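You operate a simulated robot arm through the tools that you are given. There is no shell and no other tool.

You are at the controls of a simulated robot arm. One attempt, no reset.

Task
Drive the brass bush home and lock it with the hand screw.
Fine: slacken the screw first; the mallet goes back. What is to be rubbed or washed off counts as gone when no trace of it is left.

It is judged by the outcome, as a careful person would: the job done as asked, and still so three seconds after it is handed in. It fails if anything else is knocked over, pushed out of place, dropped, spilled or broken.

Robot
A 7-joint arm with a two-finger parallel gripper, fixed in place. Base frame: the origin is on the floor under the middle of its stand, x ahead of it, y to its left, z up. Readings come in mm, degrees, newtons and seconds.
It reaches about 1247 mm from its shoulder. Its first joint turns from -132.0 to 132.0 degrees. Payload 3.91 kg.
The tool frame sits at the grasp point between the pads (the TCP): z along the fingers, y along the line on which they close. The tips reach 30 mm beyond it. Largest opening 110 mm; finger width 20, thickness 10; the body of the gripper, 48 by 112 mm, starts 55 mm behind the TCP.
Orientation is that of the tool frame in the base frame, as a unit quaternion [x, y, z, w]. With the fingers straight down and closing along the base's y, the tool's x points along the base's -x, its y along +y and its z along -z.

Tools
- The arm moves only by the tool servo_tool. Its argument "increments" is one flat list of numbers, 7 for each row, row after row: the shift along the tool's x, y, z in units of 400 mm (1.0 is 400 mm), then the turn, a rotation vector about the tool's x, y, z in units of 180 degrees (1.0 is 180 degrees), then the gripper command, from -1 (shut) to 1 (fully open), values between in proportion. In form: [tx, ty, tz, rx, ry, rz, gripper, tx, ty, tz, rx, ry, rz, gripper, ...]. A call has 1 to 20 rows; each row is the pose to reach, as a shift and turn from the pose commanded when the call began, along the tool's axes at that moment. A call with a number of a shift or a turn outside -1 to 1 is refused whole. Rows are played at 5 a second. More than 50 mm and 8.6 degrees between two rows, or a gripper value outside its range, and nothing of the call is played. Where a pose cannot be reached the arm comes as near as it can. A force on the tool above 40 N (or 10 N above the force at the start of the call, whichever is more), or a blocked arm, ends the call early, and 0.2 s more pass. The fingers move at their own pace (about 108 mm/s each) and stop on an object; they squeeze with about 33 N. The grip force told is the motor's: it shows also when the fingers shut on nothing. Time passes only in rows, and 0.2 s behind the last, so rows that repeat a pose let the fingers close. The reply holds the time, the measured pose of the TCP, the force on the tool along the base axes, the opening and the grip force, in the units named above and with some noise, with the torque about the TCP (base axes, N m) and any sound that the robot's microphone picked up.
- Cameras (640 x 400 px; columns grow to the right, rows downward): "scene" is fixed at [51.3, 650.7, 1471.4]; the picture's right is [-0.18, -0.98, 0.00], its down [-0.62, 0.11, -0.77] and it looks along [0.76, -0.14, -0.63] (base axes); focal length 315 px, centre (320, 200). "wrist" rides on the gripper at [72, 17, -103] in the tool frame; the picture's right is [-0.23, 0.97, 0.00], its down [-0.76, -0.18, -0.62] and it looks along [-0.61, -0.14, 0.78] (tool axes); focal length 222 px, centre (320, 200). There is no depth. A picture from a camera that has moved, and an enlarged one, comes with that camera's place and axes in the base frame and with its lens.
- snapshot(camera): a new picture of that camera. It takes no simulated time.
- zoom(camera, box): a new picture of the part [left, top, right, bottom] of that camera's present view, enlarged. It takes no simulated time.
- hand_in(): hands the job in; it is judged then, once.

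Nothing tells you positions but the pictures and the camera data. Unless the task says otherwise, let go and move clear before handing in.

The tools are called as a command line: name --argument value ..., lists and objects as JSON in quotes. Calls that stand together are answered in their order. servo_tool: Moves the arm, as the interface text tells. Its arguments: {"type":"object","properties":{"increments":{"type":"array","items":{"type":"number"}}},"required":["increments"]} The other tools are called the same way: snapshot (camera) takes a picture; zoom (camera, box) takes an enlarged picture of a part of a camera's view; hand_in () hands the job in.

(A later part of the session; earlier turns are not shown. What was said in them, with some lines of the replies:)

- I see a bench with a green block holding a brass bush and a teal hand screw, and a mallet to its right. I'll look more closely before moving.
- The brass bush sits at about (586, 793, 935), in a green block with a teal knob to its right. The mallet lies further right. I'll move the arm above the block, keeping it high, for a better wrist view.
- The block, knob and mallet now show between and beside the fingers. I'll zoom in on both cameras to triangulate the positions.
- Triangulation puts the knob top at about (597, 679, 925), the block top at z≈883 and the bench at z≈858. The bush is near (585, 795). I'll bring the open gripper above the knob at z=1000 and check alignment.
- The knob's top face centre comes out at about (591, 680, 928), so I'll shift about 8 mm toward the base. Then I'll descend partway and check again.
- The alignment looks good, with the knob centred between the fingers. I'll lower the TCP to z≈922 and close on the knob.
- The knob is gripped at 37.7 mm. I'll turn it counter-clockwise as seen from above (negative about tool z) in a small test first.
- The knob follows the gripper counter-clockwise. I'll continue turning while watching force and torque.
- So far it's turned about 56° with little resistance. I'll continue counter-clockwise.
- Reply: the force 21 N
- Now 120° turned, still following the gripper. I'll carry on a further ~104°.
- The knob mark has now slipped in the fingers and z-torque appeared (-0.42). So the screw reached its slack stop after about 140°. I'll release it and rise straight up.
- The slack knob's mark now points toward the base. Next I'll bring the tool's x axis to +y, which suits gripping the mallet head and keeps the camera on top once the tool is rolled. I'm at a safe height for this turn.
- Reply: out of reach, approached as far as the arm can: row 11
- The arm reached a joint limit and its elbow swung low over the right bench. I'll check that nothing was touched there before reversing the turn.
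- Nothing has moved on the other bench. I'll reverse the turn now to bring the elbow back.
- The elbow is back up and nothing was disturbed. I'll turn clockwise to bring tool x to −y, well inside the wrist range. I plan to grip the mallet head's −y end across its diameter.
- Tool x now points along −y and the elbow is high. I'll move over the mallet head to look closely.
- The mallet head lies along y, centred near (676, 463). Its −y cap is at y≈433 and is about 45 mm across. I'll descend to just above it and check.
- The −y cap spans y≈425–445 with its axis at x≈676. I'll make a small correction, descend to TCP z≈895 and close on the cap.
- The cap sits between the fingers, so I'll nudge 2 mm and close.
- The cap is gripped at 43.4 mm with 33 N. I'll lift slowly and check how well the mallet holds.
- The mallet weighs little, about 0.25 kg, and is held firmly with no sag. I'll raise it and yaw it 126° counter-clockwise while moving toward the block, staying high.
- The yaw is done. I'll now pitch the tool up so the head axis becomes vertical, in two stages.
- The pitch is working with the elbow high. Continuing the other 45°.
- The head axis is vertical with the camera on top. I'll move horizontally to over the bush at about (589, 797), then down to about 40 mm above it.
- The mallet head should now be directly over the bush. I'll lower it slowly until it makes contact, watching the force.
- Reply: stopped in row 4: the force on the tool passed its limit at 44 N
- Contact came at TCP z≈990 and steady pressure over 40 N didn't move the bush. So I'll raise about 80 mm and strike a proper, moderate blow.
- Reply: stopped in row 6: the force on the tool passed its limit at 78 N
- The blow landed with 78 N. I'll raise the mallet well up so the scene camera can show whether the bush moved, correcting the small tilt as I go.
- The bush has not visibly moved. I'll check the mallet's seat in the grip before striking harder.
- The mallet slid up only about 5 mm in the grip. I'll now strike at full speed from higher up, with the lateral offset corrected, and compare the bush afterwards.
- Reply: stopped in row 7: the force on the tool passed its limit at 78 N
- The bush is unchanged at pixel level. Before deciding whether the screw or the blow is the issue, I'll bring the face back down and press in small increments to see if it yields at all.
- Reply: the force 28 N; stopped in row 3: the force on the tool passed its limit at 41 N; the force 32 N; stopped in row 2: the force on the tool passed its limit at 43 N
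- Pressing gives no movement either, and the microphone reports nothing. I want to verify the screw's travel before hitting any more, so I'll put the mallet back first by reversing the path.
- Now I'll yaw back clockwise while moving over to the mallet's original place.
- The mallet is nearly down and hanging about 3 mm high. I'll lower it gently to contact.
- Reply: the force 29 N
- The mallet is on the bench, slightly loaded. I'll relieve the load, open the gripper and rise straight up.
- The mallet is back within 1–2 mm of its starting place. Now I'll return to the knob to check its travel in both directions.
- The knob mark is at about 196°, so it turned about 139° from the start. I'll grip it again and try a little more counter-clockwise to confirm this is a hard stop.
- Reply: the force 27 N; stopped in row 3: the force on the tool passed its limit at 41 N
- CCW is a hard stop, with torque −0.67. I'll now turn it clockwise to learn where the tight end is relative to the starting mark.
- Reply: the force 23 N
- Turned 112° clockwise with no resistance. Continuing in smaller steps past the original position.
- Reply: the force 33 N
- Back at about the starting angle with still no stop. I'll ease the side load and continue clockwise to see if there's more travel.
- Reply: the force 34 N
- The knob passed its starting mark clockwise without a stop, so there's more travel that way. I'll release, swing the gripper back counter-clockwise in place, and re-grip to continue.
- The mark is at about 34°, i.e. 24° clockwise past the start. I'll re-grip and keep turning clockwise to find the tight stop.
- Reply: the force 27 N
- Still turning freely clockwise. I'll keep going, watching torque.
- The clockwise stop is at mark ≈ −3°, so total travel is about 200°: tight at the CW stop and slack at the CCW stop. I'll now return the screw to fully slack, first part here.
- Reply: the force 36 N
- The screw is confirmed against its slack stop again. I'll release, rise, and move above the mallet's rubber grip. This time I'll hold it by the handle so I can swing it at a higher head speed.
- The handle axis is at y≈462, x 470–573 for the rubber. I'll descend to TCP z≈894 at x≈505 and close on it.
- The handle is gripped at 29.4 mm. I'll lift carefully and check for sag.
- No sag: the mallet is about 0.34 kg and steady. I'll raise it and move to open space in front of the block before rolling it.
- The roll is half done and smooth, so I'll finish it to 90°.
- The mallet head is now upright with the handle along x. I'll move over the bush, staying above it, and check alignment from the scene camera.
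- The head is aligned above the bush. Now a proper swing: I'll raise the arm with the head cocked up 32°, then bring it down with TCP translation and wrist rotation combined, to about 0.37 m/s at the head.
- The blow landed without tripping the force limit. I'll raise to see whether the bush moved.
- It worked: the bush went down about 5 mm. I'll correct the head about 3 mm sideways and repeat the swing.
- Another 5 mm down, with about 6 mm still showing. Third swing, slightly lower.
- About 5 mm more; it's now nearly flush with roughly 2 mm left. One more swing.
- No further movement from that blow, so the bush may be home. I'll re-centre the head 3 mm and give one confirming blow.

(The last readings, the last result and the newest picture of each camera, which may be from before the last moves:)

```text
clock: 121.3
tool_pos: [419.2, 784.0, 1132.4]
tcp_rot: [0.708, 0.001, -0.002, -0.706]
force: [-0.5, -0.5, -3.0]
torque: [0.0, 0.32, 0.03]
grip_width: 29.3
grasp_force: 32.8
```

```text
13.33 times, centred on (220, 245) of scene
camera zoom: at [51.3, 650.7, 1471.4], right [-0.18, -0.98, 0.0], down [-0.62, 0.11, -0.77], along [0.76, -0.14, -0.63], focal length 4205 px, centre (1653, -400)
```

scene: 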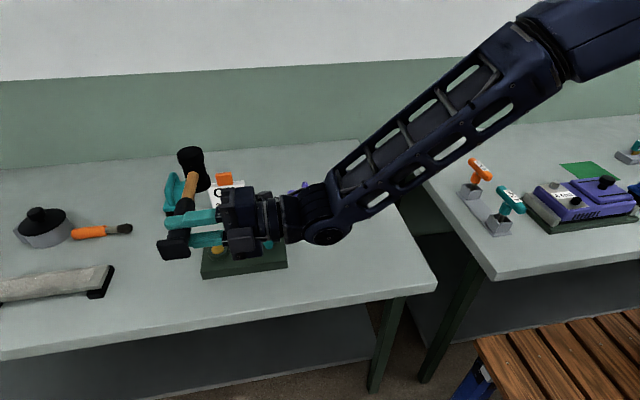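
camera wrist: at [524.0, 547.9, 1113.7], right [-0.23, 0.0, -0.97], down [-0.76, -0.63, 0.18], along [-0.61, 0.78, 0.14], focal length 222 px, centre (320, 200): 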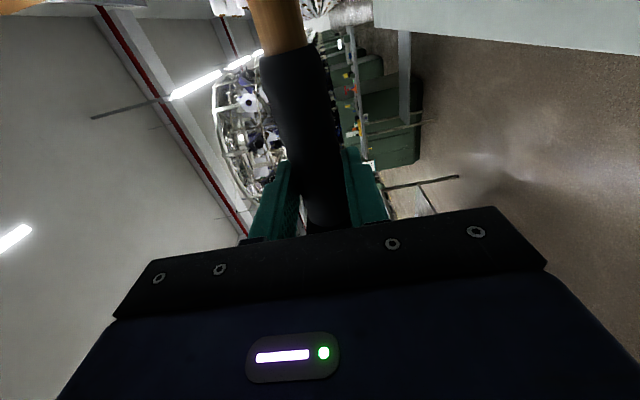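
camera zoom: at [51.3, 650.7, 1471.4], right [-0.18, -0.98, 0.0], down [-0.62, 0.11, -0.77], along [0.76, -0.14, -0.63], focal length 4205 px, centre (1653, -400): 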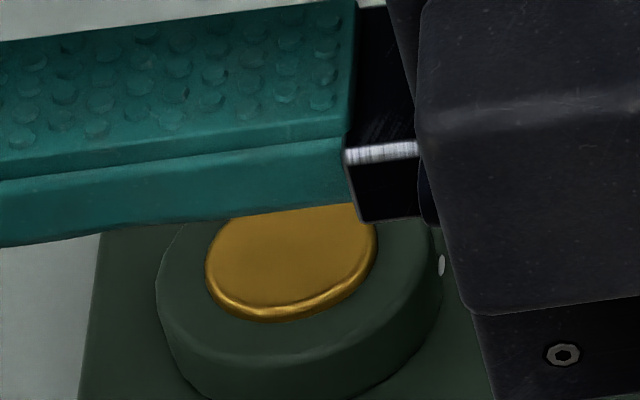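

The last blow changed nothing, so the bush appears to be home. I'll back away and check it clearly before returning the mallet.

servo_tool --increments '[0.0258, 0, -0.1108, 0, 0, 0, -1, 0.0517, 0, -0.2217, 0, 0, 0, -1, 0.0775, 0, -0.3325, 0, 0, 0, -1, 0.0775, 0, -0.3325, 0, 0, 0, -1]'

zoom --camera "scene" --box '[200, 230, 240, 260]'

zoom --camera "scene" --box '[160, 120, 320, 290]'

```text
clock: 122.3
tool_pos: [450.0, 647.9, 1133.9]
tcp_rot: [0.708, 0.001, -0.002, -0.707]
force: [0.6, -0.5, -3.5]
torque: [0.0, 0.31, -0.02]
grip_width: 29.1
grasp_force: 33.5
```

```text
13.33 times, centred on (220, 245) of scene
camera zoom: at [51.3, 650.7, 1471.4], right [-0.18, -0.98, 0.0], down [-0.62, 0.11, -0.77], along [0.76, -0.14, -0.63], focal length 4205 px, centre (1653, -400)
```

zoom: 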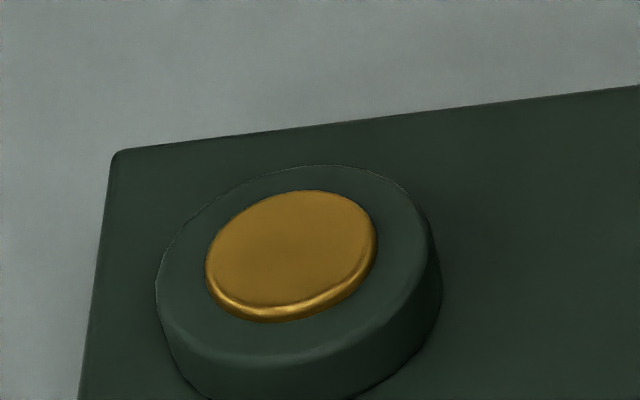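

```text
2.35 times, centred on (240, 205) of scene
camera zoom: at [51.3, 650.7, 1471.4], right [-0.18, -0.98, 0.0], down [-0.62, 0.11, -0.77], along [0.76, -0.14, -0.63], focal length 742 px, centre (508, 188)
```

zoom: 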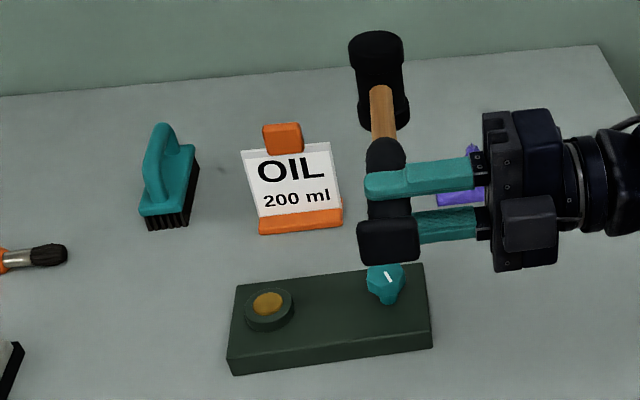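

Only the rounded rim, about 2 mm, stands above the boss after two ineffective blows, which suggests it has bottomed. I'll give one last blow with more follow-through to be certain.

servo_tool --increments '[-0.0255, 0, 0.1133, 0, 0, 0, -1, -0.051, 0, 0.2267, 0, 0, 0, -1, -0.0765, 0, 0.34, 0, 0, 0, -1, -0.0765, 0, 0.34, 0, 0, -0.0444, -1, -0.0765, 0, 0.34, 0, 0, -0.0889, -1, -0.0765, 0, 0.34, 0, 0, -0.1333, -1, -0.0765, 0, 0.34, 0, 0, -0.1778, -1, -0.0765, 0, 0.34, 0, 0, -0.1778, -1, -0.0765, 0.1235, 0.34, 0, 0, -0.1333, -1, -0.0765, 0.247, 0.34, 0, 0, -0.0889, -1, -0.0765, 0.3705, 0.34, 0, 0, -0.0444, -1, -0.0765, 0.494, 0.34, 0, 0, 0, -1]'

servo_tool --increments '[0, -0.1, 0, 0, 0, 0, -1, 0, -0.2, 0, 0, 0, 0, -1, 0, -0.3, 0, 0, 0, 0, -1, 0, -0.4, 0, 0, 0, 0, -1, 0, -0.49, 0, 0, 0, 0, -1, 0.0258, -0.49, -0.1108, 0, 0, 0, -1, 0.0517, -0.49, -0.2217, 0, 0, 0, -1, 0.0775, -0.49, -0.3325, 0, 0, 0, -1, 0.0775, -0.49, -0.3325, 0, 0, 0, -1]'

zoom --camera "scene" --box '[200, 230, 240, 260]'

```text
clock: 124.9
tool_pos: [417.1, 785.3, 937.4]
tcp_rot: [0.707, 0.002, -0.004, -0.707]
force: [-7.2, 0.6, 7.5]
torque: [0.15, -1.21, 0.28]
grip_width: 29.9
grasp_force: 33.2
```

```text
clock: 126.9
tool_pos: [452.3, 652.5, 1128.5]
tcp_rot: [0.708, 0.001, -0.003, -0.706]
force: [-0.2, 0.3, -2.9]
torque: [-0.05, 0.3, 0.0]
grip_width: 29.3
grasp_force: 32.8
```

```text
13.33 times, centred on (220, 245) of scene
camera zoom: at [51.3, 650.7, 1471.4], right [-0.18, -0.98, 0.0], down [-0.62, 0.11, -0.77], along [0.76, -0.14, -0.63], focal length 4205 px, centre (1653, -400)
```

zoom: 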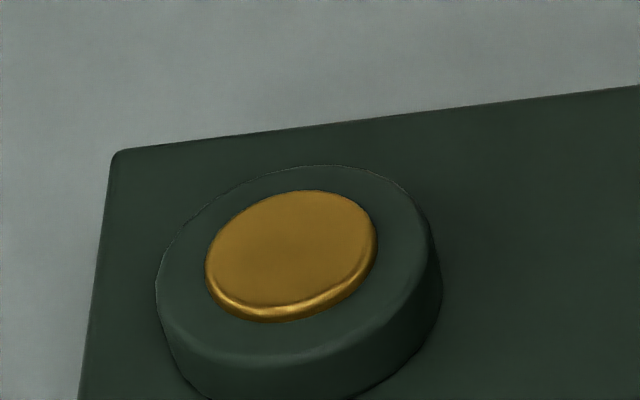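

The bush is unchanged, so it's home. Now I'll return the mallet: roll it back flat first.

servo_tool --increments '[0, 0, 0, -0.0417, 0, 0, -1, 0, 0, 0, -0.0833, 0, 0, -1, 0, 0, 0, -0.125, 0, 0, -1, 0, 0, 0, -0.1667, 0, 0, -1, 0, 0, 0, -0.2083, 0, 0, -1, 0, 0, 0, -0.25, 0, 0, -1, 0, 0, 0, -0.2917, 0, 0, -1, 0, 0, 0, -0.3333, 0, 0, -1, 0, 0, 0, -0.375, 0, 0, -1, 0, 0, 0, -0.4167, 0, 0, -1, 0, 0, 0, -0.4583, 0, 0, -1, 0, 0, 0, -0.5, 0, 0, -1, 0, 0, 0, -0.5, 0, 0, -1]'

snapshot --camera "scene"

snapshot --camera "wrist"

```text
clock: 129.7
tool_pos: [450.9, 654.6, 1132.3]
tcp_rot: [1.0, 0.002, 0.0, 0.001]
force: [-0.2, -0.9, -3.6]
torque: [0.0, 0.32, 0.01]
grip_width: 29.1
grasp_force: 33.2
```

```text
taken
```

scene: 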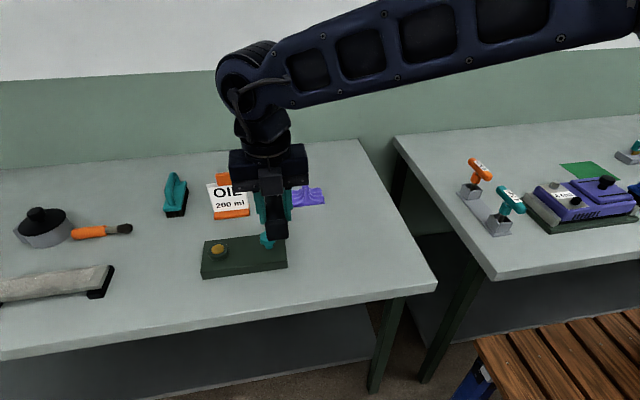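

```text
taken
camera wrist: at [524.5, 638.2, 1237.1], right [-0.22, -0.97, 0.0], down [-0.76, 0.18, 0.62], along [-0.61, 0.14, -0.78], focal length 222 px, centre (320, 200)
```

wrist: 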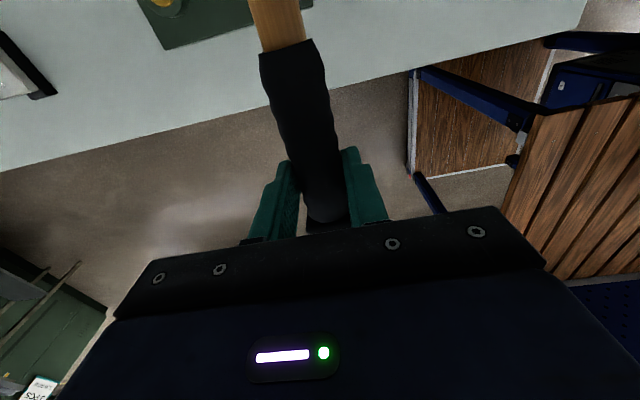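

The mallet has shifted only about 3 mm in the grip. I'll carry it back over its place and lower it partway.

servo_tool --increments '[0.026, 0.0968, 0, 0, 0, 0, -1, 0.052, 0.1936, 0, 0, 0, 0, -1, 0.078, 0.2904, 0, 0, 0, 0, -1, 0.104, 0.3872, 0, 0, 0, 0, -1, 0.13, 0.484, 0, 0, 0, 0, -1, 0.13, 0.484, 0.11, 0, 0, 0, -1, 0.13, 0.484, 0.22, 0, 0, 0, -1, 0.13, 0.484, 0.33, 0, 0, 0, -1, 0.13, 0.484, 0.43, 0, 0, 0, -1, 0.13, 0.484, 0.53, 0, 0, 0, -1, 0.13, 0.484, 0.53, 0, 0, 0, -1]'

snapshot --camera "wrist"

zoom --camera "scene" --box '[310, 190, 410, 290]'

```text
clock: 132.1
tool_pos: [505.7, 461.9, 917.4]
tcp_rot: [1.0, 0.002, -0.002, 0.001]
force: [0.0, -0.3, -3.6]
torque: [-0.01, 0.32, -0.03]
grip_width: 29.2
grasp_force: 32.4
```

```text
taken
camera wrist: at [578.4, 445.4, 1023.2], right [-0.22, -0.97, 0.0], down [-0.76, 0.18, 0.62], along [-0.61, 0.14, -0.78], focal length 222 px, centre (320, 200)
```

wrist: 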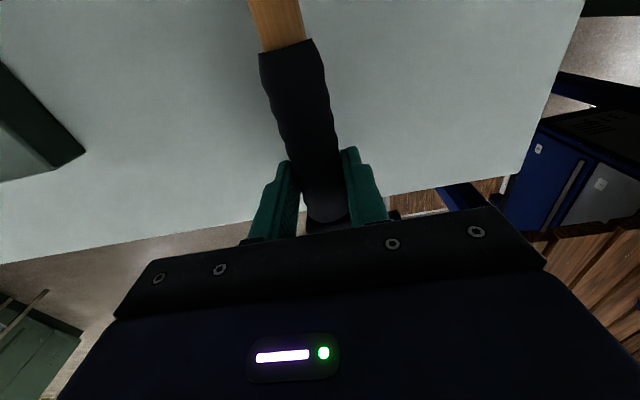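

```text
4.00 times, centred on (360, 240) of scene
camera zoom: at [51.3, 650.7, 1471.4], right [-0.18, -0.98, 0.0], down [-0.62, 0.11, -0.77], along [0.76, -0.14, -0.63], focal length 1262 px, centre (160, 40)
```

zoom: 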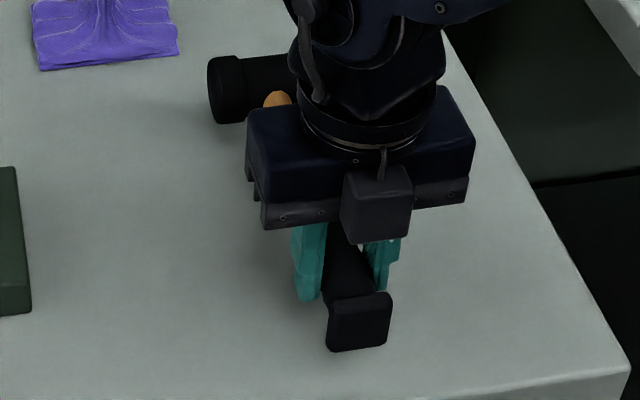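

The mallet sits about 5 mm deeper toward the fingertips, so contact should come near TCP z≈900. I'll lower slowly.

servo_tool --increments '[0, 0, 0.02, 0, 0, 0, -1, 0, 0, 0.034, 0, 0, 0, -1, 0, 0, 0.038, 0, 0, 0, -1, 0, 0, 0.038, 0, 0, 0, -1]'

zoom --camera "scene" --box '[310, 190, 410, 290]'

```text
clock: 133.1
tool_pos: [503.1, 459.3, 904.2]
tcp_rot: [1.0, 0.002, -0.002, 0.002]
force: [0.0, -0.2, -3.6]
torque: [0.01, 0.33, -0.03]
grip_width: 28.7
grasp_force: 32.7
```

```text
4.00 times, centred on (360, 240) of scene
camera zoom: at [51.3, 650.7, 1471.4], right [-0.18, -0.98, 0.0], down [-0.62, 0.11, -0.77], along [0.76, -0.14, -0.63], focal length 1262 px, centre (160, 40)
```

zoom: 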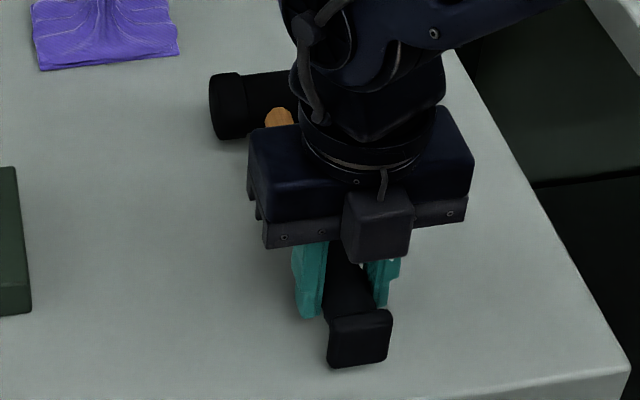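

servo_tool --increments '[0, 0, 0.0025, 0, 0, 0, -1, 0, 0, 0.005, 0, 0, 0, -1, 0, 0, 0.0075, 0, 0, 0, -1, 0, 0, 0.01, 0, 0, 0, -1, 0, 0, 0.01, 0, 0, 0, -1]'

```text
clock: 134.3
tool_pos: [502.6, 459.8, 901.4]
tcp_rot: [1.0, 0.003, -0.001, 0.002]
force: [0.4, -0.2, -3.8]
torque: [0.0, 0.34, -0.01]
grip_width: 29.1
grasp_force: 32.4
```

servo_tool --increments '[0, 0, 0.0025, 0, 0, 0, -1, 0, 0, 0.005, 0, 0, 0, -1, 0, 0, 0.0075, 0, 0, 0, -1, 0, 0, 0.0075, 0, 0, 0, -1]'

zoom --camera "scene" --box '[310, 190, 410, 290]'

```text
clock: 135.3
tool_pos: [502.0, 460.2, 897.9]
tcp_rot: [1.0, 0.001, -0.001, 0.001]
force: [-3.8, 1.2, 4.6]
torque: [0.16, -0.99, 0.15]
grip_width: 29.0
grasp_force: 33.3
```

```text
4.00 times, centred on (360, 240) of scene
camera zoom: at [51.3, 650.7, 1471.4], right [-0.18, -0.98, 0.0], down [-0.62, 0.11, -0.77], along [0.76, -0.14, -0.63], focal length 1262 px, centre (160, 40)
```

zoom: 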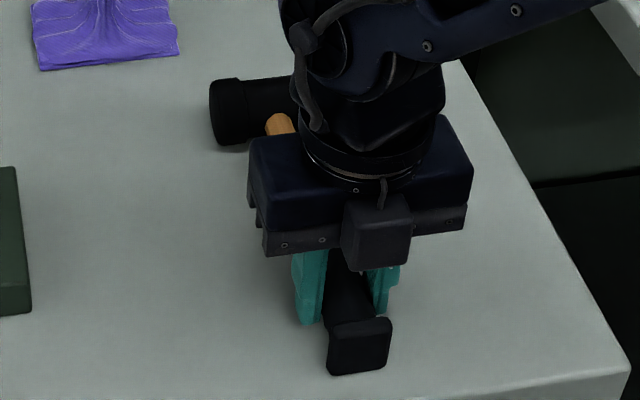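

Head contact is felt. The mallet is about 5 mm nearer the base than its original spot, so I'll lift slightly, shift +5 mm in x and +2 mm in y, and set it down.

servo_tool --increments '[0, 0, -0.01, 0, 0, 0, -1, 0.013, -0.006, -0.01, 0, 0, 0, -1, 0.013, -0.006, -0.005, 0, 0, 0, -1, 0.013, -0.006, -0.0025, 0, 0, 0, -1, 0.013, -0.006, -0.0025, 0, 0, 0, -1]'

zoom --camera "scene" --box '[310, 190, 410, 290]'

```text
clock: 136.5
tool_pos: [509.3, 462.3, 899.3]
tcp_rot: [1.0, 0.002, -0.001, 0.002]
force: [-0.3, -0.1, -3.0]
torque: [0.01, 0.34, 0.02]
grip_width: 29.2
grasp_force: 33.1
```

```text
4.00 times, centred on (360, 240) of scene
camera zoom: at [51.3, 650.7, 1471.4], right [-0.18, -0.98, 0.0], down [-0.62, 0.11, -0.77], along [0.76, -0.14, -0.63], focal length 1262 px, centre (160, 40)
```

zoom: 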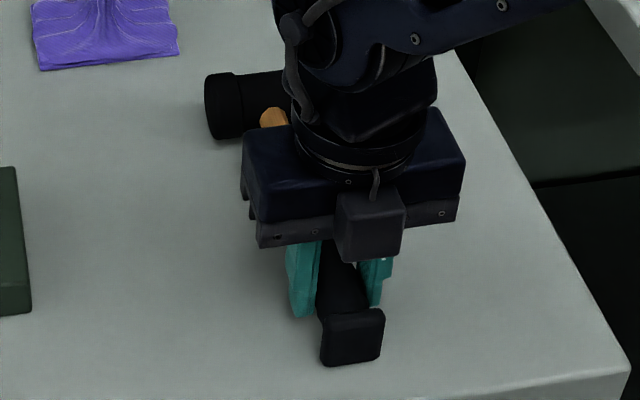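

servo_tool --increments '[0, 0.006, 0, 0, 0, 0, -1, 0, 0.006, 0.0025, 0, 0, 0, -1, 0, 0.006, 0.0038, 0, 0, 0, -1, 0, 0.006, 0.0038, 0, 0, 0, -1]'

zoom --camera "scene" --box '[310, 190, 410, 290]'

```text
clock: 137.5
tool_pos: [508.8, 460.9, 898.8]
tcp_rot: [1.0, 0.002, 0.0, 0.001]
force: [1.0, -0.7, 9.8]
torque: [0.05, -0.14, -0.07]
grip_width: 29.2
grasp_force: 32.7
```

```text
4.00 times, centred on (360, 240) of scene
camera zoom: at [51.3, 650.7, 1471.4], right [-0.18, -0.98, 0.0], down [-0.62, 0.11, -0.77], along [0.76, -0.14, -0.63], focal length 1262 px, centre (160, 40)
```

zoom: 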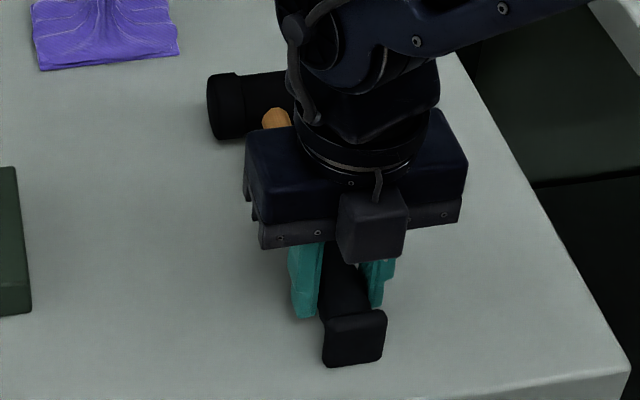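

The mallet is resting with light contact and positioned within 2–3 mm of the original. Releasing and rising.

servo_tool --increments '[0, 0, 0, 0, 0, 0, -0.3, 0, 0, 0, 0, 0, 0, 0.2, 0, 0, 0, 0, 0, 0, 1, 0, 0, 0, 0, 0, 0, 1, 0, 0, -0.03, 0, 0, 0, 1, 0, 0, -0.12, 0, 0, 0, 1, 0, 0, -0.22, 0, 0, 0, 1, 0, 0, -0.32, 0, 0, 0, 1, 0, 0, -0.38, 0, 0, 0, 1]'

snapshot --camera "scene"

snapshot --camera "wrist"

```text
clock: 139.5
tool_pos: [506.9, 461.7, 1049.5]
tcp_rot: [1.0, 0.002, -0.001, 0.001]
force: [-0.1, -0.2, 0.1]
torque: [0.01, -0.03, 0.01]
grip_width: 110.0
grasp_force: 0.0
```

```text
taken
```

scene: 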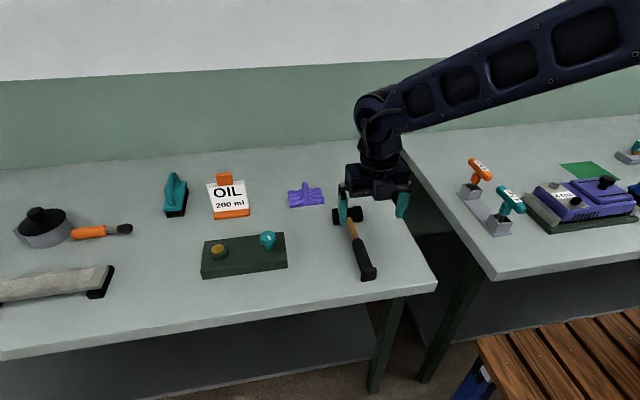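

```text
taken
camera wrist: at [580.8, 443.9, 1154.5], right [-0.22, -0.97, 0.0], down [-0.76, 0.18, 0.62], along [-0.61, 0.14, -0.78], focal length 222 px, centre (320, 200)
```

wrist: 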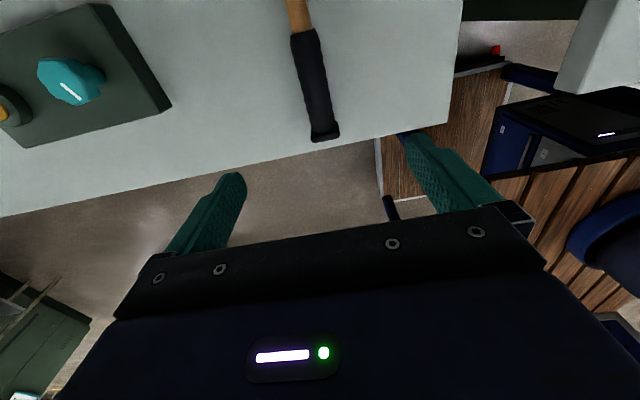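

The mallet is home. Now I'll move over the knob, pre-rotated 40° counter-clockwise so that a single grip can tighten it through the full travel clockwise.

servo_tool --increments '[0.0348, -0.0913, 0.0167, 0, 0, -0.037, 1, 0.0696, -0.1827, 0.0333, 0, 0, -0.0741, 1, 0.1044, -0.274, 0.05, 0, 0, -0.1111, 1, 0.1392, -0.3653, 0.0667, 0, 0, -0.1481, 1, 0.174, -0.4567, 0.0833, 0, 0, -0.1852, 1, 0.2088, -0.548, 0.1, 0, 0, -0.2222, 1, 0.2088, -0.548, 0.1, 0, 0, -0.2222, 1]'

snapshot --camera "wrist"

zoom --camera "scene" --box '[310, 190, 410, 290]'

snapshot --camera "scene"

```text
clock: 141.1
tool_pos: [590.9, 680.0, 1007.0]
tcp_rot: [0.939, 0.344, -0.001, 0.001]
force: [-0.2, -0.8, -0.7]
torque: [-0.03, 0.0, 0.02]
grip_width: 110.1
grasp_force: 0.1
```

```text
taken
camera wrist: at [658.1, 714.5, 1112.5], right [0.46, -0.89, 0.0], down [-0.69, -0.36, 0.63], along [-0.56, -0.29, -0.78], focal length 222 px, centre (320, 200)
```

wrist: 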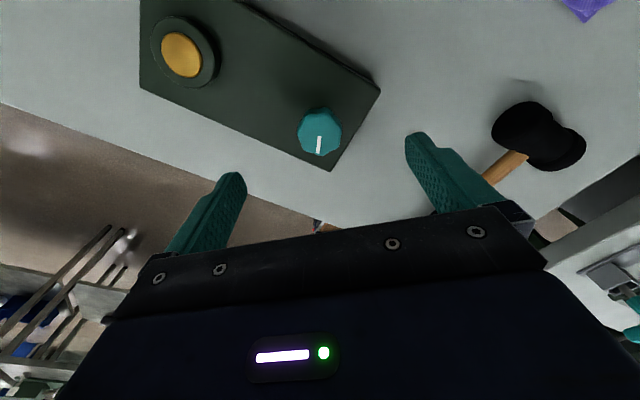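

```text
4.00 times, centred on (360, 240) of scene
camera zoom: at [51.3, 650.7, 1471.4], right [-0.18, -0.98, 0.0], down [-0.62, 0.11, -0.77], along [0.76, -0.14, -0.63], focal length 1262 px, centre (160, 40)
```

zoom: 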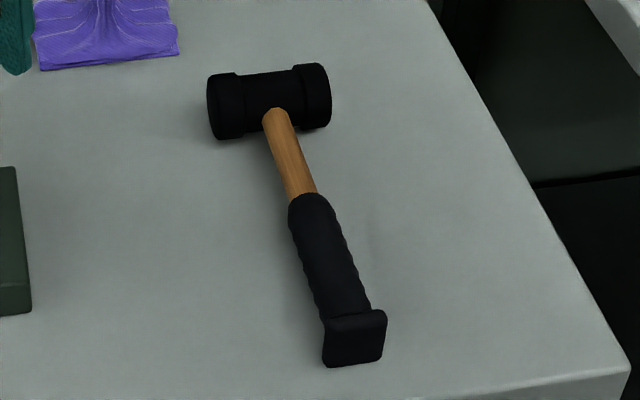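

```text
taken
```

scene: 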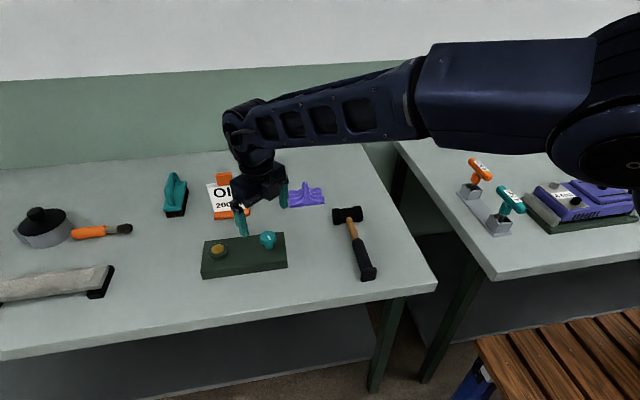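

The mallet matches its original place within about 2 mm. Now I'll descend onto the knob and grip it.

servo_tool --increments '[0, 0, 0.1, 0, 0, 0, 1, 0, 0, 0.19, 0, 0, 0, 1, 0, 0, 0.2125, 0, 0, 0, 1, 0, 0, 0.2125, 0, 0, 0, 1, 0, 0, 0.2125, 0, 0, 0, 0, 0, 0, 0.2125, 0, 0, 0, -1, 0, 0, 0.2125, 0, 0, 0, -1, 0, 0, 0.2125, 0, 0, 0, -1]'

zoom --camera "wrist" --box '[240, 110, 400, 240]'

```text
clock: 142.9
tool_pos: [590.1, 679.2, 924.0]
tcp_rot: [0.939, 0.345, -0.003, 0.0]
force: [-5.6, 9.2, -2.6]
torque: [0.81, -0.11, 0.02]
grip_width: 37.5
grasp_force: 45.2
```

```text
3.08 times, centred on (320, 175) of wrist
camera zoom: at [657.1, 713.9, 1028.3], right [0.46, -0.89, 0.0], down [-0.69, -0.36, 0.63], along [-0.56, -0.29, -0.78], focal length 684 px, centre (320, 277)
```

zoom: 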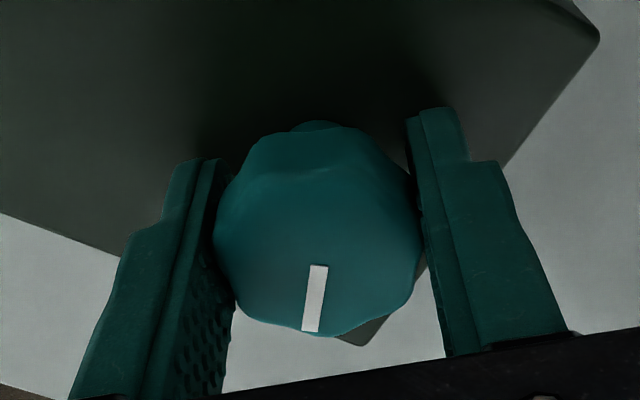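

Good grip. I'll turn the knob clockwise, first 120°.

servo_tool --increments '[0, 0, 0, 0, 0, 0.0444, -1, 0, 0, 0, 0, 0, 0.0889, -1, 0, 0, 0, 0, 0, 0.1333, -1, 0, 0, 0, 0, 0, 0.1778, -1, 0, 0, 0, 0, 0, 0.2222, -1, 0, 0, 0, 0, 0, 0.2667, -1, 0, 0, 0, 0, 0, 0.3111, -1, 0, 0, 0, 0, 0, 0.3556, -1, 0, 0, 0, 0, 0, 0.4, -1, 0, 0, 0, 0, 0, 0.4444, -1, 0, 0, 0, 0, 0, 0.4889, -1, 0, 0, 0, 0, 0, 0.5333, -1, 0, 0, 0, 0, 0, 0.5778, -1, 0, 0, 0, 0, 0, 0.6222, -1, 0, 0, 0, 0, 0, 0.6667, -1, 0, 0, 0, 0, 0, 0.6667, -1]'

zoom --camera "wrist" --box '[240, 110, 400, 240]'

```text
clock: 145.7
tool_pos: [590.0, 680.0, 924.9]
tcp_rot: [0.863, -0.505, 0.0, 0.003]
force: [-1.8, -1.0, 0.4]
torque: [-0.08, -0.82, 0.0]
grip_width: 37.0
grasp_force: 45.5
stopped in row 13: the force on the tool passed its limit at 41 N (the readings are from after the stop); the commanded pose is now the measured one
```

```text
3.08 times, centred on (320, 175) of wrist
camera zoom: at [612.3, 608.3, 1029.0], right [-0.96, -0.28, 0.0], down [-0.22, 0.75, 0.62], along [-0.18, 0.59, -0.78], focal length 684 px, centre (320, 277)
```

zoom: 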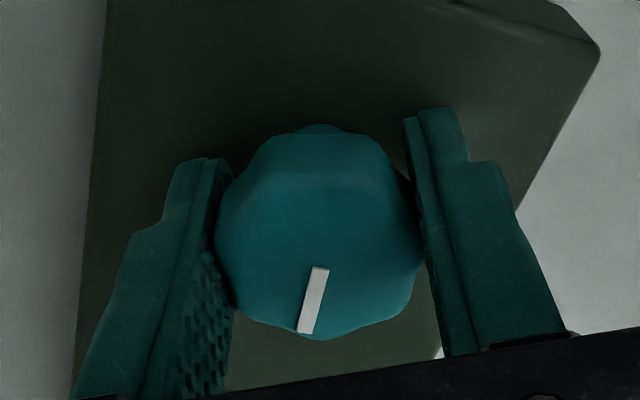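

A sideways-force stop at 100°, and the load is now relaxed. Continuing clockwise.

servo_tool --increments '[0, 0, 0, 0, 0, 0.0444, -1, 0, 0, 0, 0, 0, 0.0889, -1, 0, 0, 0, 0, 0, 0.1333, -1, 0, 0, 0, 0, 0, 0.1778, -1, 0, 0, 0, 0, 0, 0.2222, -1, 0, 0, 0, 0, 0, 0.2667, -1, 0, 0, 0, 0, 0, 0.3111, -1, 0, 0, 0, 0, 0, 0.3556, -1, 0, 0, 0, 0, 0, 0.4, -1, 0, 0, 0, 0, 0, 0.4444, -1, 0, 0, 0, 0, 0, 0.4444, -1]'

zoom --camera "wrist" --box '[240, 110, 400, 240]'

```text
clock: 148.1
tool_pos: [589.2, 679.2, 922.4]
tcp_rot: [-0.335, 0.942, -0.002, -0.003]
force: [-13.6, -2.0, 0.0]
torque: [-0.25, 0.87, 0.03]
grip_width: 36.7
grasp_force: 45.1
```

```text
3.08 times, centred on (320, 175) of wrist
camera zoom: at [524.0, 647.3, 1029.1], right [-0.44, 0.9, 0.0], down [0.7, 0.35, 0.62], along [0.56, 0.27, -0.78], focal length 684 px, centre (320, 277)
```

zoom: 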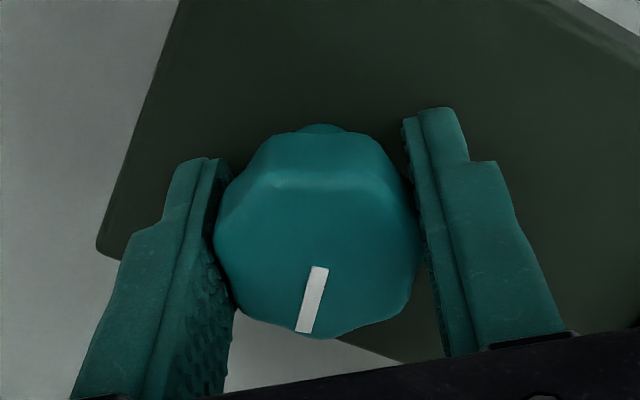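

The mark is at about 15°, so around 18° remains to the tight stop. I'll continue in smaller steps until the torque rises.

servo_tool --increments '[0, 0, 0, 0, 0, 0.0333, -1, 0, 0, 0, 0, 0, 0.0667, -1, 0, 0, 0, 0, 0, 0.1, -1, 0, 0, 0, 0, 0, 0.1222, -1, 0, 0, 0, 0, 0, 0.1444, -1, 0, 0, 0, 0, 0, 0.1444, -1]'

zoom --camera "wrist" --box '[240, 110, 400, 240]'

```text
clock: 149.5
tool_pos: [590.0, 680.3, 923.0]
tcp_rot: [-0.263, 0.965, -0.001, -0.001]
force: [-6.2, 6.2, -5.5]
torque: [0.98, -0.94, -0.01]
grip_width: 37.1
grasp_force: 44.8
out of reach, approached as far as the arm can: row 2, 3, 4, 5, 6
```

```text
3.08 times, centred on (320, 175) of wrist
camera zoom: at [519.7, 658.1, 1029.2], right [-0.3, 0.95, 0.0], down [0.75, 0.23, 0.62], along [0.59, 0.18, -0.78], focal length 684 px, centre (320, 277)
```

zoom: 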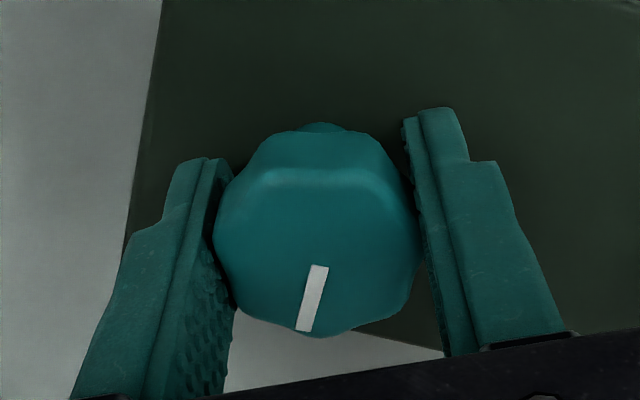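

The arm's wrist limit is reached here. I'll check posture, release, swing the gripper back counter-clockwise and re-grip to finish tightening.

snapshot --camera "scene"

servo_tool --increments '[0, 0, 0, 0, 0, 0, 0, 0, 0, 0, 0, 0, 0, 1, 0, 0, 0, 0, 0, 0, 1, 0, 0, 0, 0, 0, -0.0444, 1, 0, 0, 0, 0, 0, -0.0889, 1, 0, 0, 0, 0, 0, -0.1333, 1, 0, 0, 0, 0, 0, -0.1778, 1, 0, 0, 0, 0, 0, -0.2222, 1, 0, 0, 0, 0, 0, -0.2667, 1, 0, 0, 0, 0, 0, -0.3111, 1, 0, 0, 0, 0, 0, -0.3556, 1, 0, 0, 0, 0, 0, -0.4, 1, 0, 0, 0, 0, 0, -0.4444, 1, 0, 0, 0, 0, 0, -0.4889, 1, 0, 0, 0, 0, 0, -0.5333, 1, 0, 0, 0, 0, 0, -0.5333, 1]'

zoom --camera "scene" --box '[190, 210, 300, 290]'

snapshot --camera "wrist"

```text
taken
```

scene: 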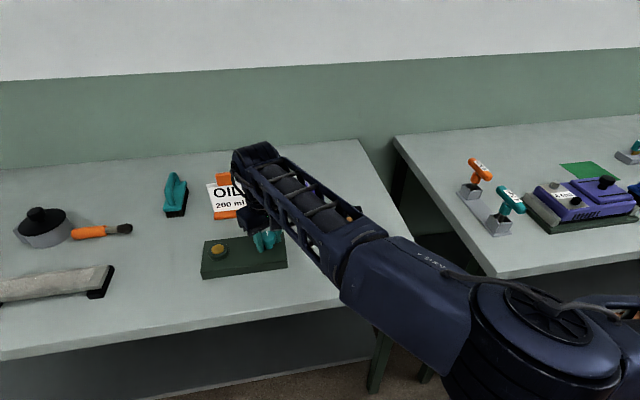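

```text
clock: 152.9
tool_pos: [591.4, 679.5, 923.4]
tcp_rot: [0.893, -0.451, -0.001, 0.003]
force: [0.1, -0.7, 1.3]
torque: [0.0, 0.01, 0.02]
grip_width: 110.0
grasp_force: 0.1
```

```text
5.00 times, centred on (245, 250) of scene
camera zoom: at [51.3, 650.7, 1471.4], right [-0.18, -0.98, 0.0], down [-0.62, 0.11, -0.77], along [0.76, -0.14, -0.63], focal length 1577 px, centre (695, -50)
```

zoom: 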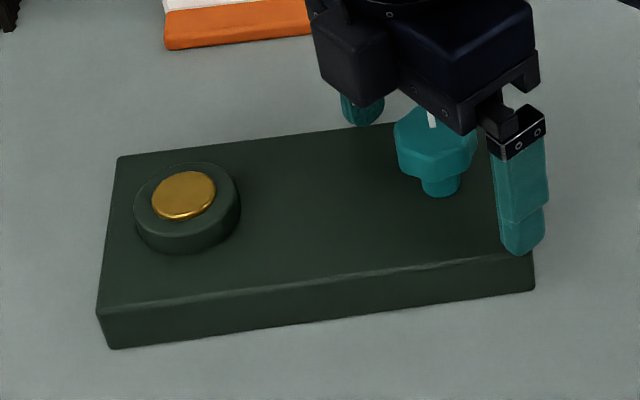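

```text
taken
camera wrist: at [620.9, 611.6, 1029.3], right [-0.92, -0.4, 0.0], down [-0.31, 0.72, 0.62], along [-0.25, 0.57, -0.78], focal length 222 px, centre (320, 200)
```

wrist: 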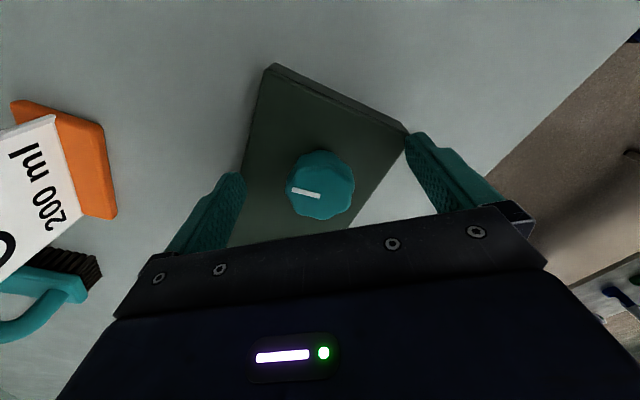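

servo_tool --increments '[0, 0, 0, 0, 0, 0, 0, 0, 0, 0, 0, 0, 0, -1, 0, 0, 0, 0, 0, 0, -1, 0, 0, 0, 0, 0, 0, -1, 0, 0, 0, 0, 0, 0.0333, -1, 0, 0, 0, 0, 0, 0.0667, -1, 0, 0, 0, 0, 0, 0.0667, -1]'

zoom --camera "wrist" --box '[240, 110, 400, 240]'

snapshot --camera "scene"

```text
clock: 154.5
tool_pos: [590.1, 679.3, 923.8]
tcp_rot: [0.84, -0.542, 0.0, 0.002]
force: [-2.7, -3.2, 1.2]
torque: [-0.05, -0.38, 0.72]
grip_width: 37.9
grasp_force: 45.3
```

```text
3.08 times, centred on (320, 175) of wrist
camera zoom: at [605.9, 606.7, 1029.4], right [-0.98, -0.19, 0.0], down [-0.15, 0.77, 0.62], along [-0.12, 0.61, -0.78], focal length 684 px, centre (320, 277)
```

zoom: 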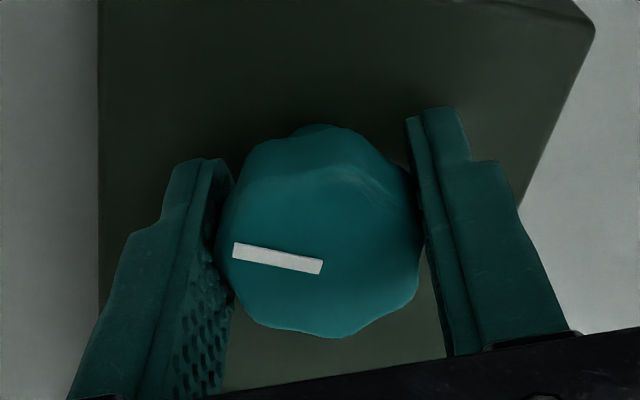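

```text
taken
```

scene: 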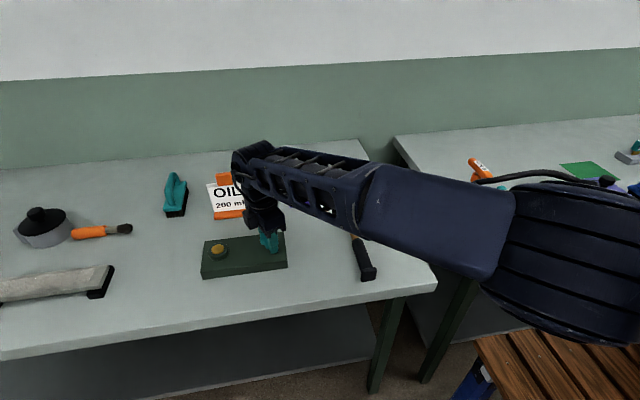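

The torque is +0.72 N m with the mark at about −4°, which is the tight stop. I'll nip it up a touch more, then release and lift away.

servo_tool --increments '[0, 0, 0, 0, 0, 0.0167, -1, 0, 0, 0, 0, 0, 0.0333, -1, 0, 0, 0, 0, 0, 0.0333, -1, 0, 0, 0, 0, 0, 0.0333, -1]'

zoom --camera "wrist" --box '[240, 110, 400, 240]'

```text
clock: 155.5
tool_pos: [588.9, 679.8, 923.1]
tcp_rot: [0.811, -0.585, 0.0, 0.002]
force: [-5.0, -4.7, 8.8]
torque: [0.12, -0.2, 0.54]
grip_width: 37.7
grasp_force: 44.9
```

```text
3.08 times, centred on (320, 175) of wrist
camera zoom: at [598.1, 605.6, 1029.2], right [-1.0, -0.09, 0.0], down [-0.07, 0.78, 0.62], along [-0.06, 0.62, -0.78], focal length 684 px, centre (320, 277)
```

zoom: 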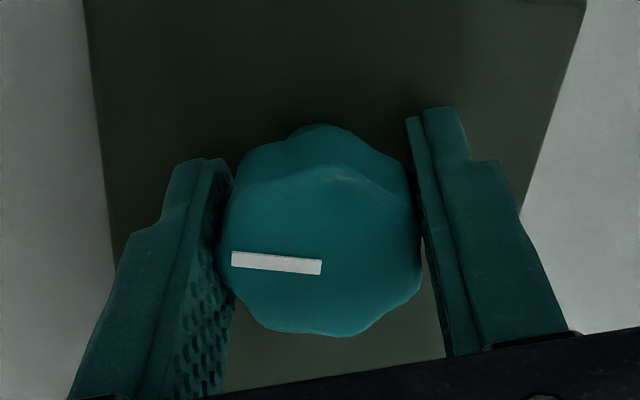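

Slipping at the stop, so it's fully tight. Releasing and rising straight up.

servo_tool --increments '[0, 0, 0, 0, 0, 0, 0, 0, 0, 0, 0, 0, 0, 1, 0, 0, 0, 0, 0, 0, 1, 0, 0, -0.05, 0, 0, 0, 1, 0, 0, -0.15, 0, 0, 0, 1, 0, 0, -0.25, 0, 0, 0, 1, 0, 0, -0.35, 0, 0, 0, 1, 0, 0, -0.45, 0, 0, 0, 1, 0, 0, -0.45, 0, 0, 0, 1]'

snapshot --camera "scene"

snapshot --camera "wrist"

zoom --camera "scene" --box '[190, 210, 300, 290]'

```text
clock: 157.5
tool_pos: [590.6, 680.9, 1104.9]
tcp_rot: [0.811, -0.585, 0.0, 0.002]
force: [-0.7, 0.8, -0.2]
torque: [-0.01, 0.0, 0.01]
grip_width: 110.0
grasp_force: 0.1
```

```text
taken
```

scene: 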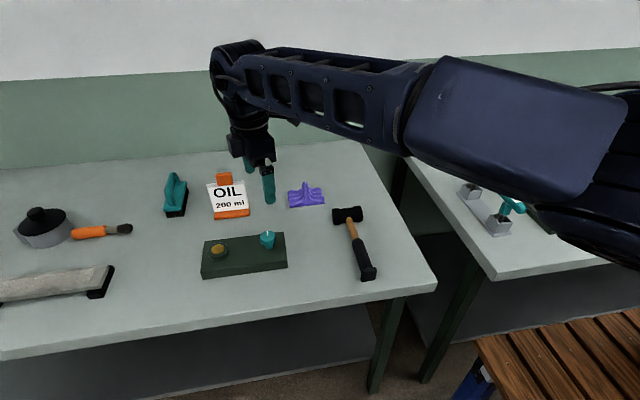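

```text
taken
camera wrist: at [598.4, 606.9, 1210.5], right [-1.0, -0.09, 0.0], down [-0.07, 0.78, 0.62], along [-0.06, 0.62, -0.78], focal length 222 px, centre (320, 200)
```

wrist: 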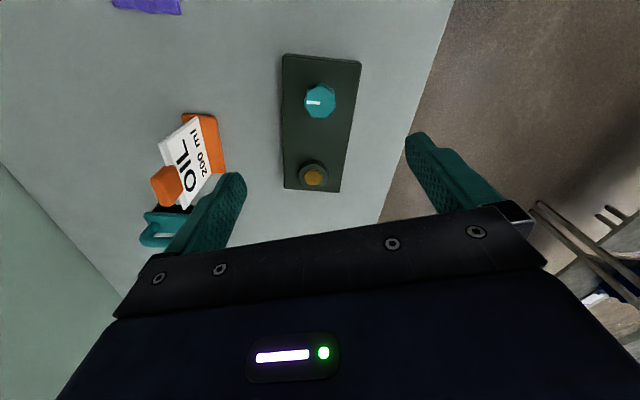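

```text
5.00 times, centred on (245, 250) of scene
camera zoom: at [51.3, 650.7, 1471.4], right [-0.18, -0.98, 0.0], down [-0.62, 0.11, -0.77], along [0.76, -0.14, -0.63], focal length 1577 px, centre (695, -50)
```

zoom: 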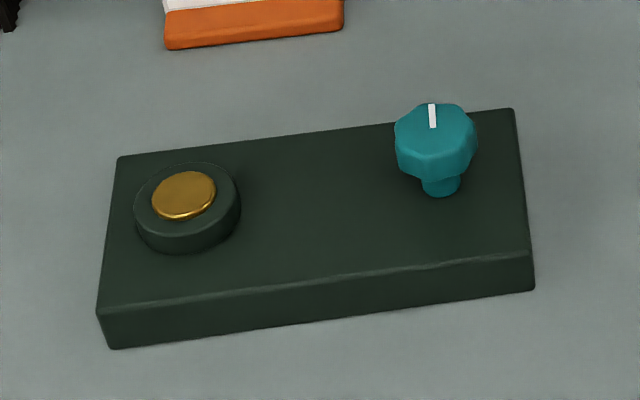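

The knob mark is at the tight stop, the bush is seated, and the mallet is in place. I'll move the arm clear and check that nothing else was disturbed.

servo_tool --increments '[0, 0, -0.1, 0, 0, 0, 1, 0.069, 0.0977, -0.15, 0, 0, 0, 1, 0.138, 0.1953, -0.19, 0, 0, 0, 1, 0.207, 0.293, -0.23, 0, 0, 0, 1, 0.276, 0.3907, -0.26, 0, 0, 0, 1, 0.345, 0.4883, -0.29, 0, 0, 0, 1, 0.414, 0.586, -0.3125, 0, 0, 0, 1, 0.414, 0.586, -0.3125, 0, 0, 0, 1]'

snapshot --camera "scene"

zoom --camera "scene" --box '[310, 190, 410, 290]'

zoom --camera "scene" --box '[190, 210, 300, 290]'

```text
refused: row 2 steps farther than a row can; nothing moved
```

```text
taken
```

scene: 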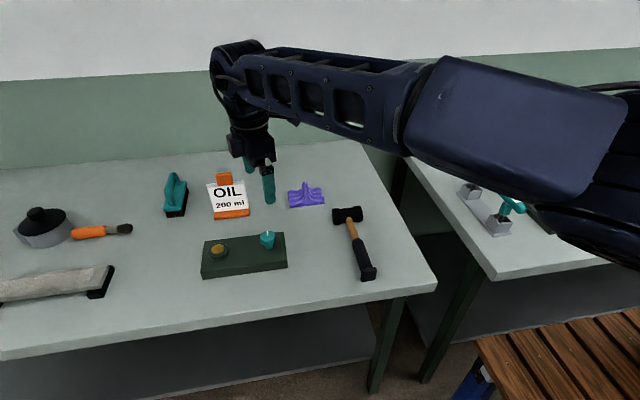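

```text
4.00 times, centred on (360, 240) of scene
camera zoom: at [51.3, 650.7, 1471.4], right [-0.18, -0.98, 0.0], down [-0.62, 0.11, -0.77], along [0.76, -0.14, -0.63], focal length 1262 px, centre (160, 40)
```

zoom: 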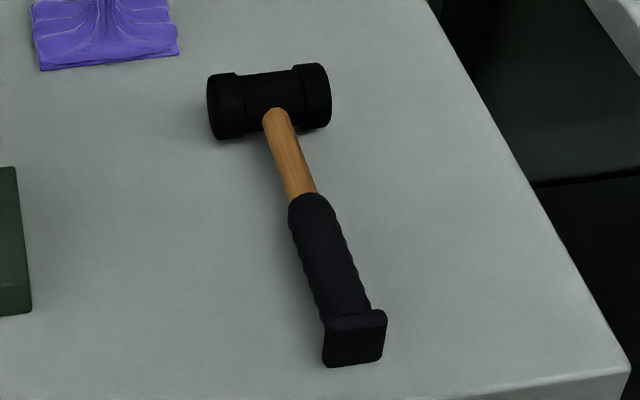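

```text
5.00 times, centred on (245, 250) of scene
camera zoom: at [51.3, 650.7, 1471.4], right [-0.18, -0.98, 0.0], down [-0.62, 0.11, -0.77], along [0.76, -0.14, -0.63], focal length 1577 px, centre (695, -50)
```

zoom: 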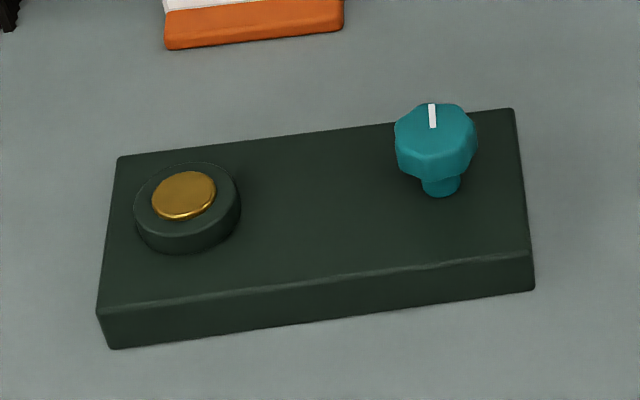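

That step was too long and nothing moved. I'll resend with smaller steps.

servo_tool --increments '[0.0414, 0.0586, -0.0313, 0, 0, 0, 1, 0.0828, 0.1172, -0.0625, 0, 0, 0, 1, 0.1242, 0.1758, -0.0938, 0, 0, 0, 1, 0.1656, 0.2344, -0.125, 0, 0, 0, 1, 0.207, 0.293, -0.1563, 0, 0, 0, 1, 0.2484, 0.3516, -0.1875, 0, 0, 0, 1, 0.2898, 0.4102, -0.2188, 0, 0, 0, 1, 0.3312, 0.4688, -0.25, 0, 0, 0, 1, 0.3726, 0.5274, -0.2813, 0, 0, 0, 1, 0.414, 0.586, -0.3125, 0, 0, 0, 1, 0.414, 0.586, -0.3125, 0, 0, 0, 1]'

snapshot --camera "scene"

```text
clock: 159.9
tool_pos: [420.7, 449.5, 1230.1]
tcp_rot: [0.811, -0.585, 0.001, 0.002]
force: [0.4, 0.3, -0.7]
torque: [0.01, 0.02, -0.02]
grip_width: 109.8
grasp_force: 0.0
```

```text
taken
```

scene: 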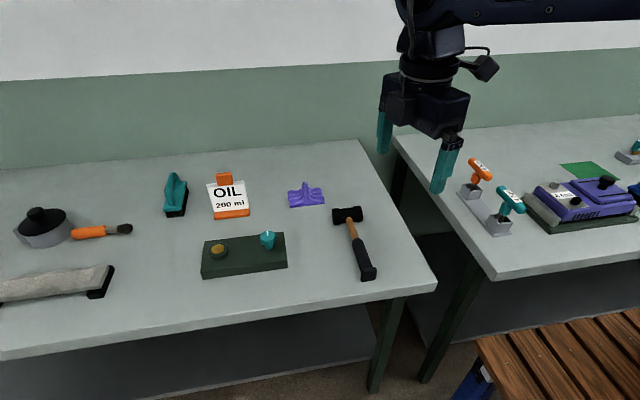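

The bush is driven home and the screw is locked at its tight stop. The mallet is back within about 2 mm of where it lay, the arm is clear with the gripper open, and nothing else has moved. Handing in.

hand_in

```text
The job is handed in.
```

The brass bush is driven home, the hand screw is locked at its tight stop, and I have handed the job in. I have not been told the verdict.

- **Bush:** Three full swings of the mallet drove it down about 15 mm, after gentler taps and pressing failed. Three more swings moved it no further, so I took it as seated. About 2 mm of its rounded rim still stands above the collar.
- **Screw:** I slackened it fully before striking, then turned it clockwise afterwards until it stopped and the gripper slipped on it. While working out its travel I also ran it up to the tight stop once and back to slack, before the bush had moved.
- **Mallet:** It is back within about 2 mm of where it first lay.
- **Surroundings:** The last scene picture shows nothing else moved or knocked over. The arm is clear and the gripper is open.
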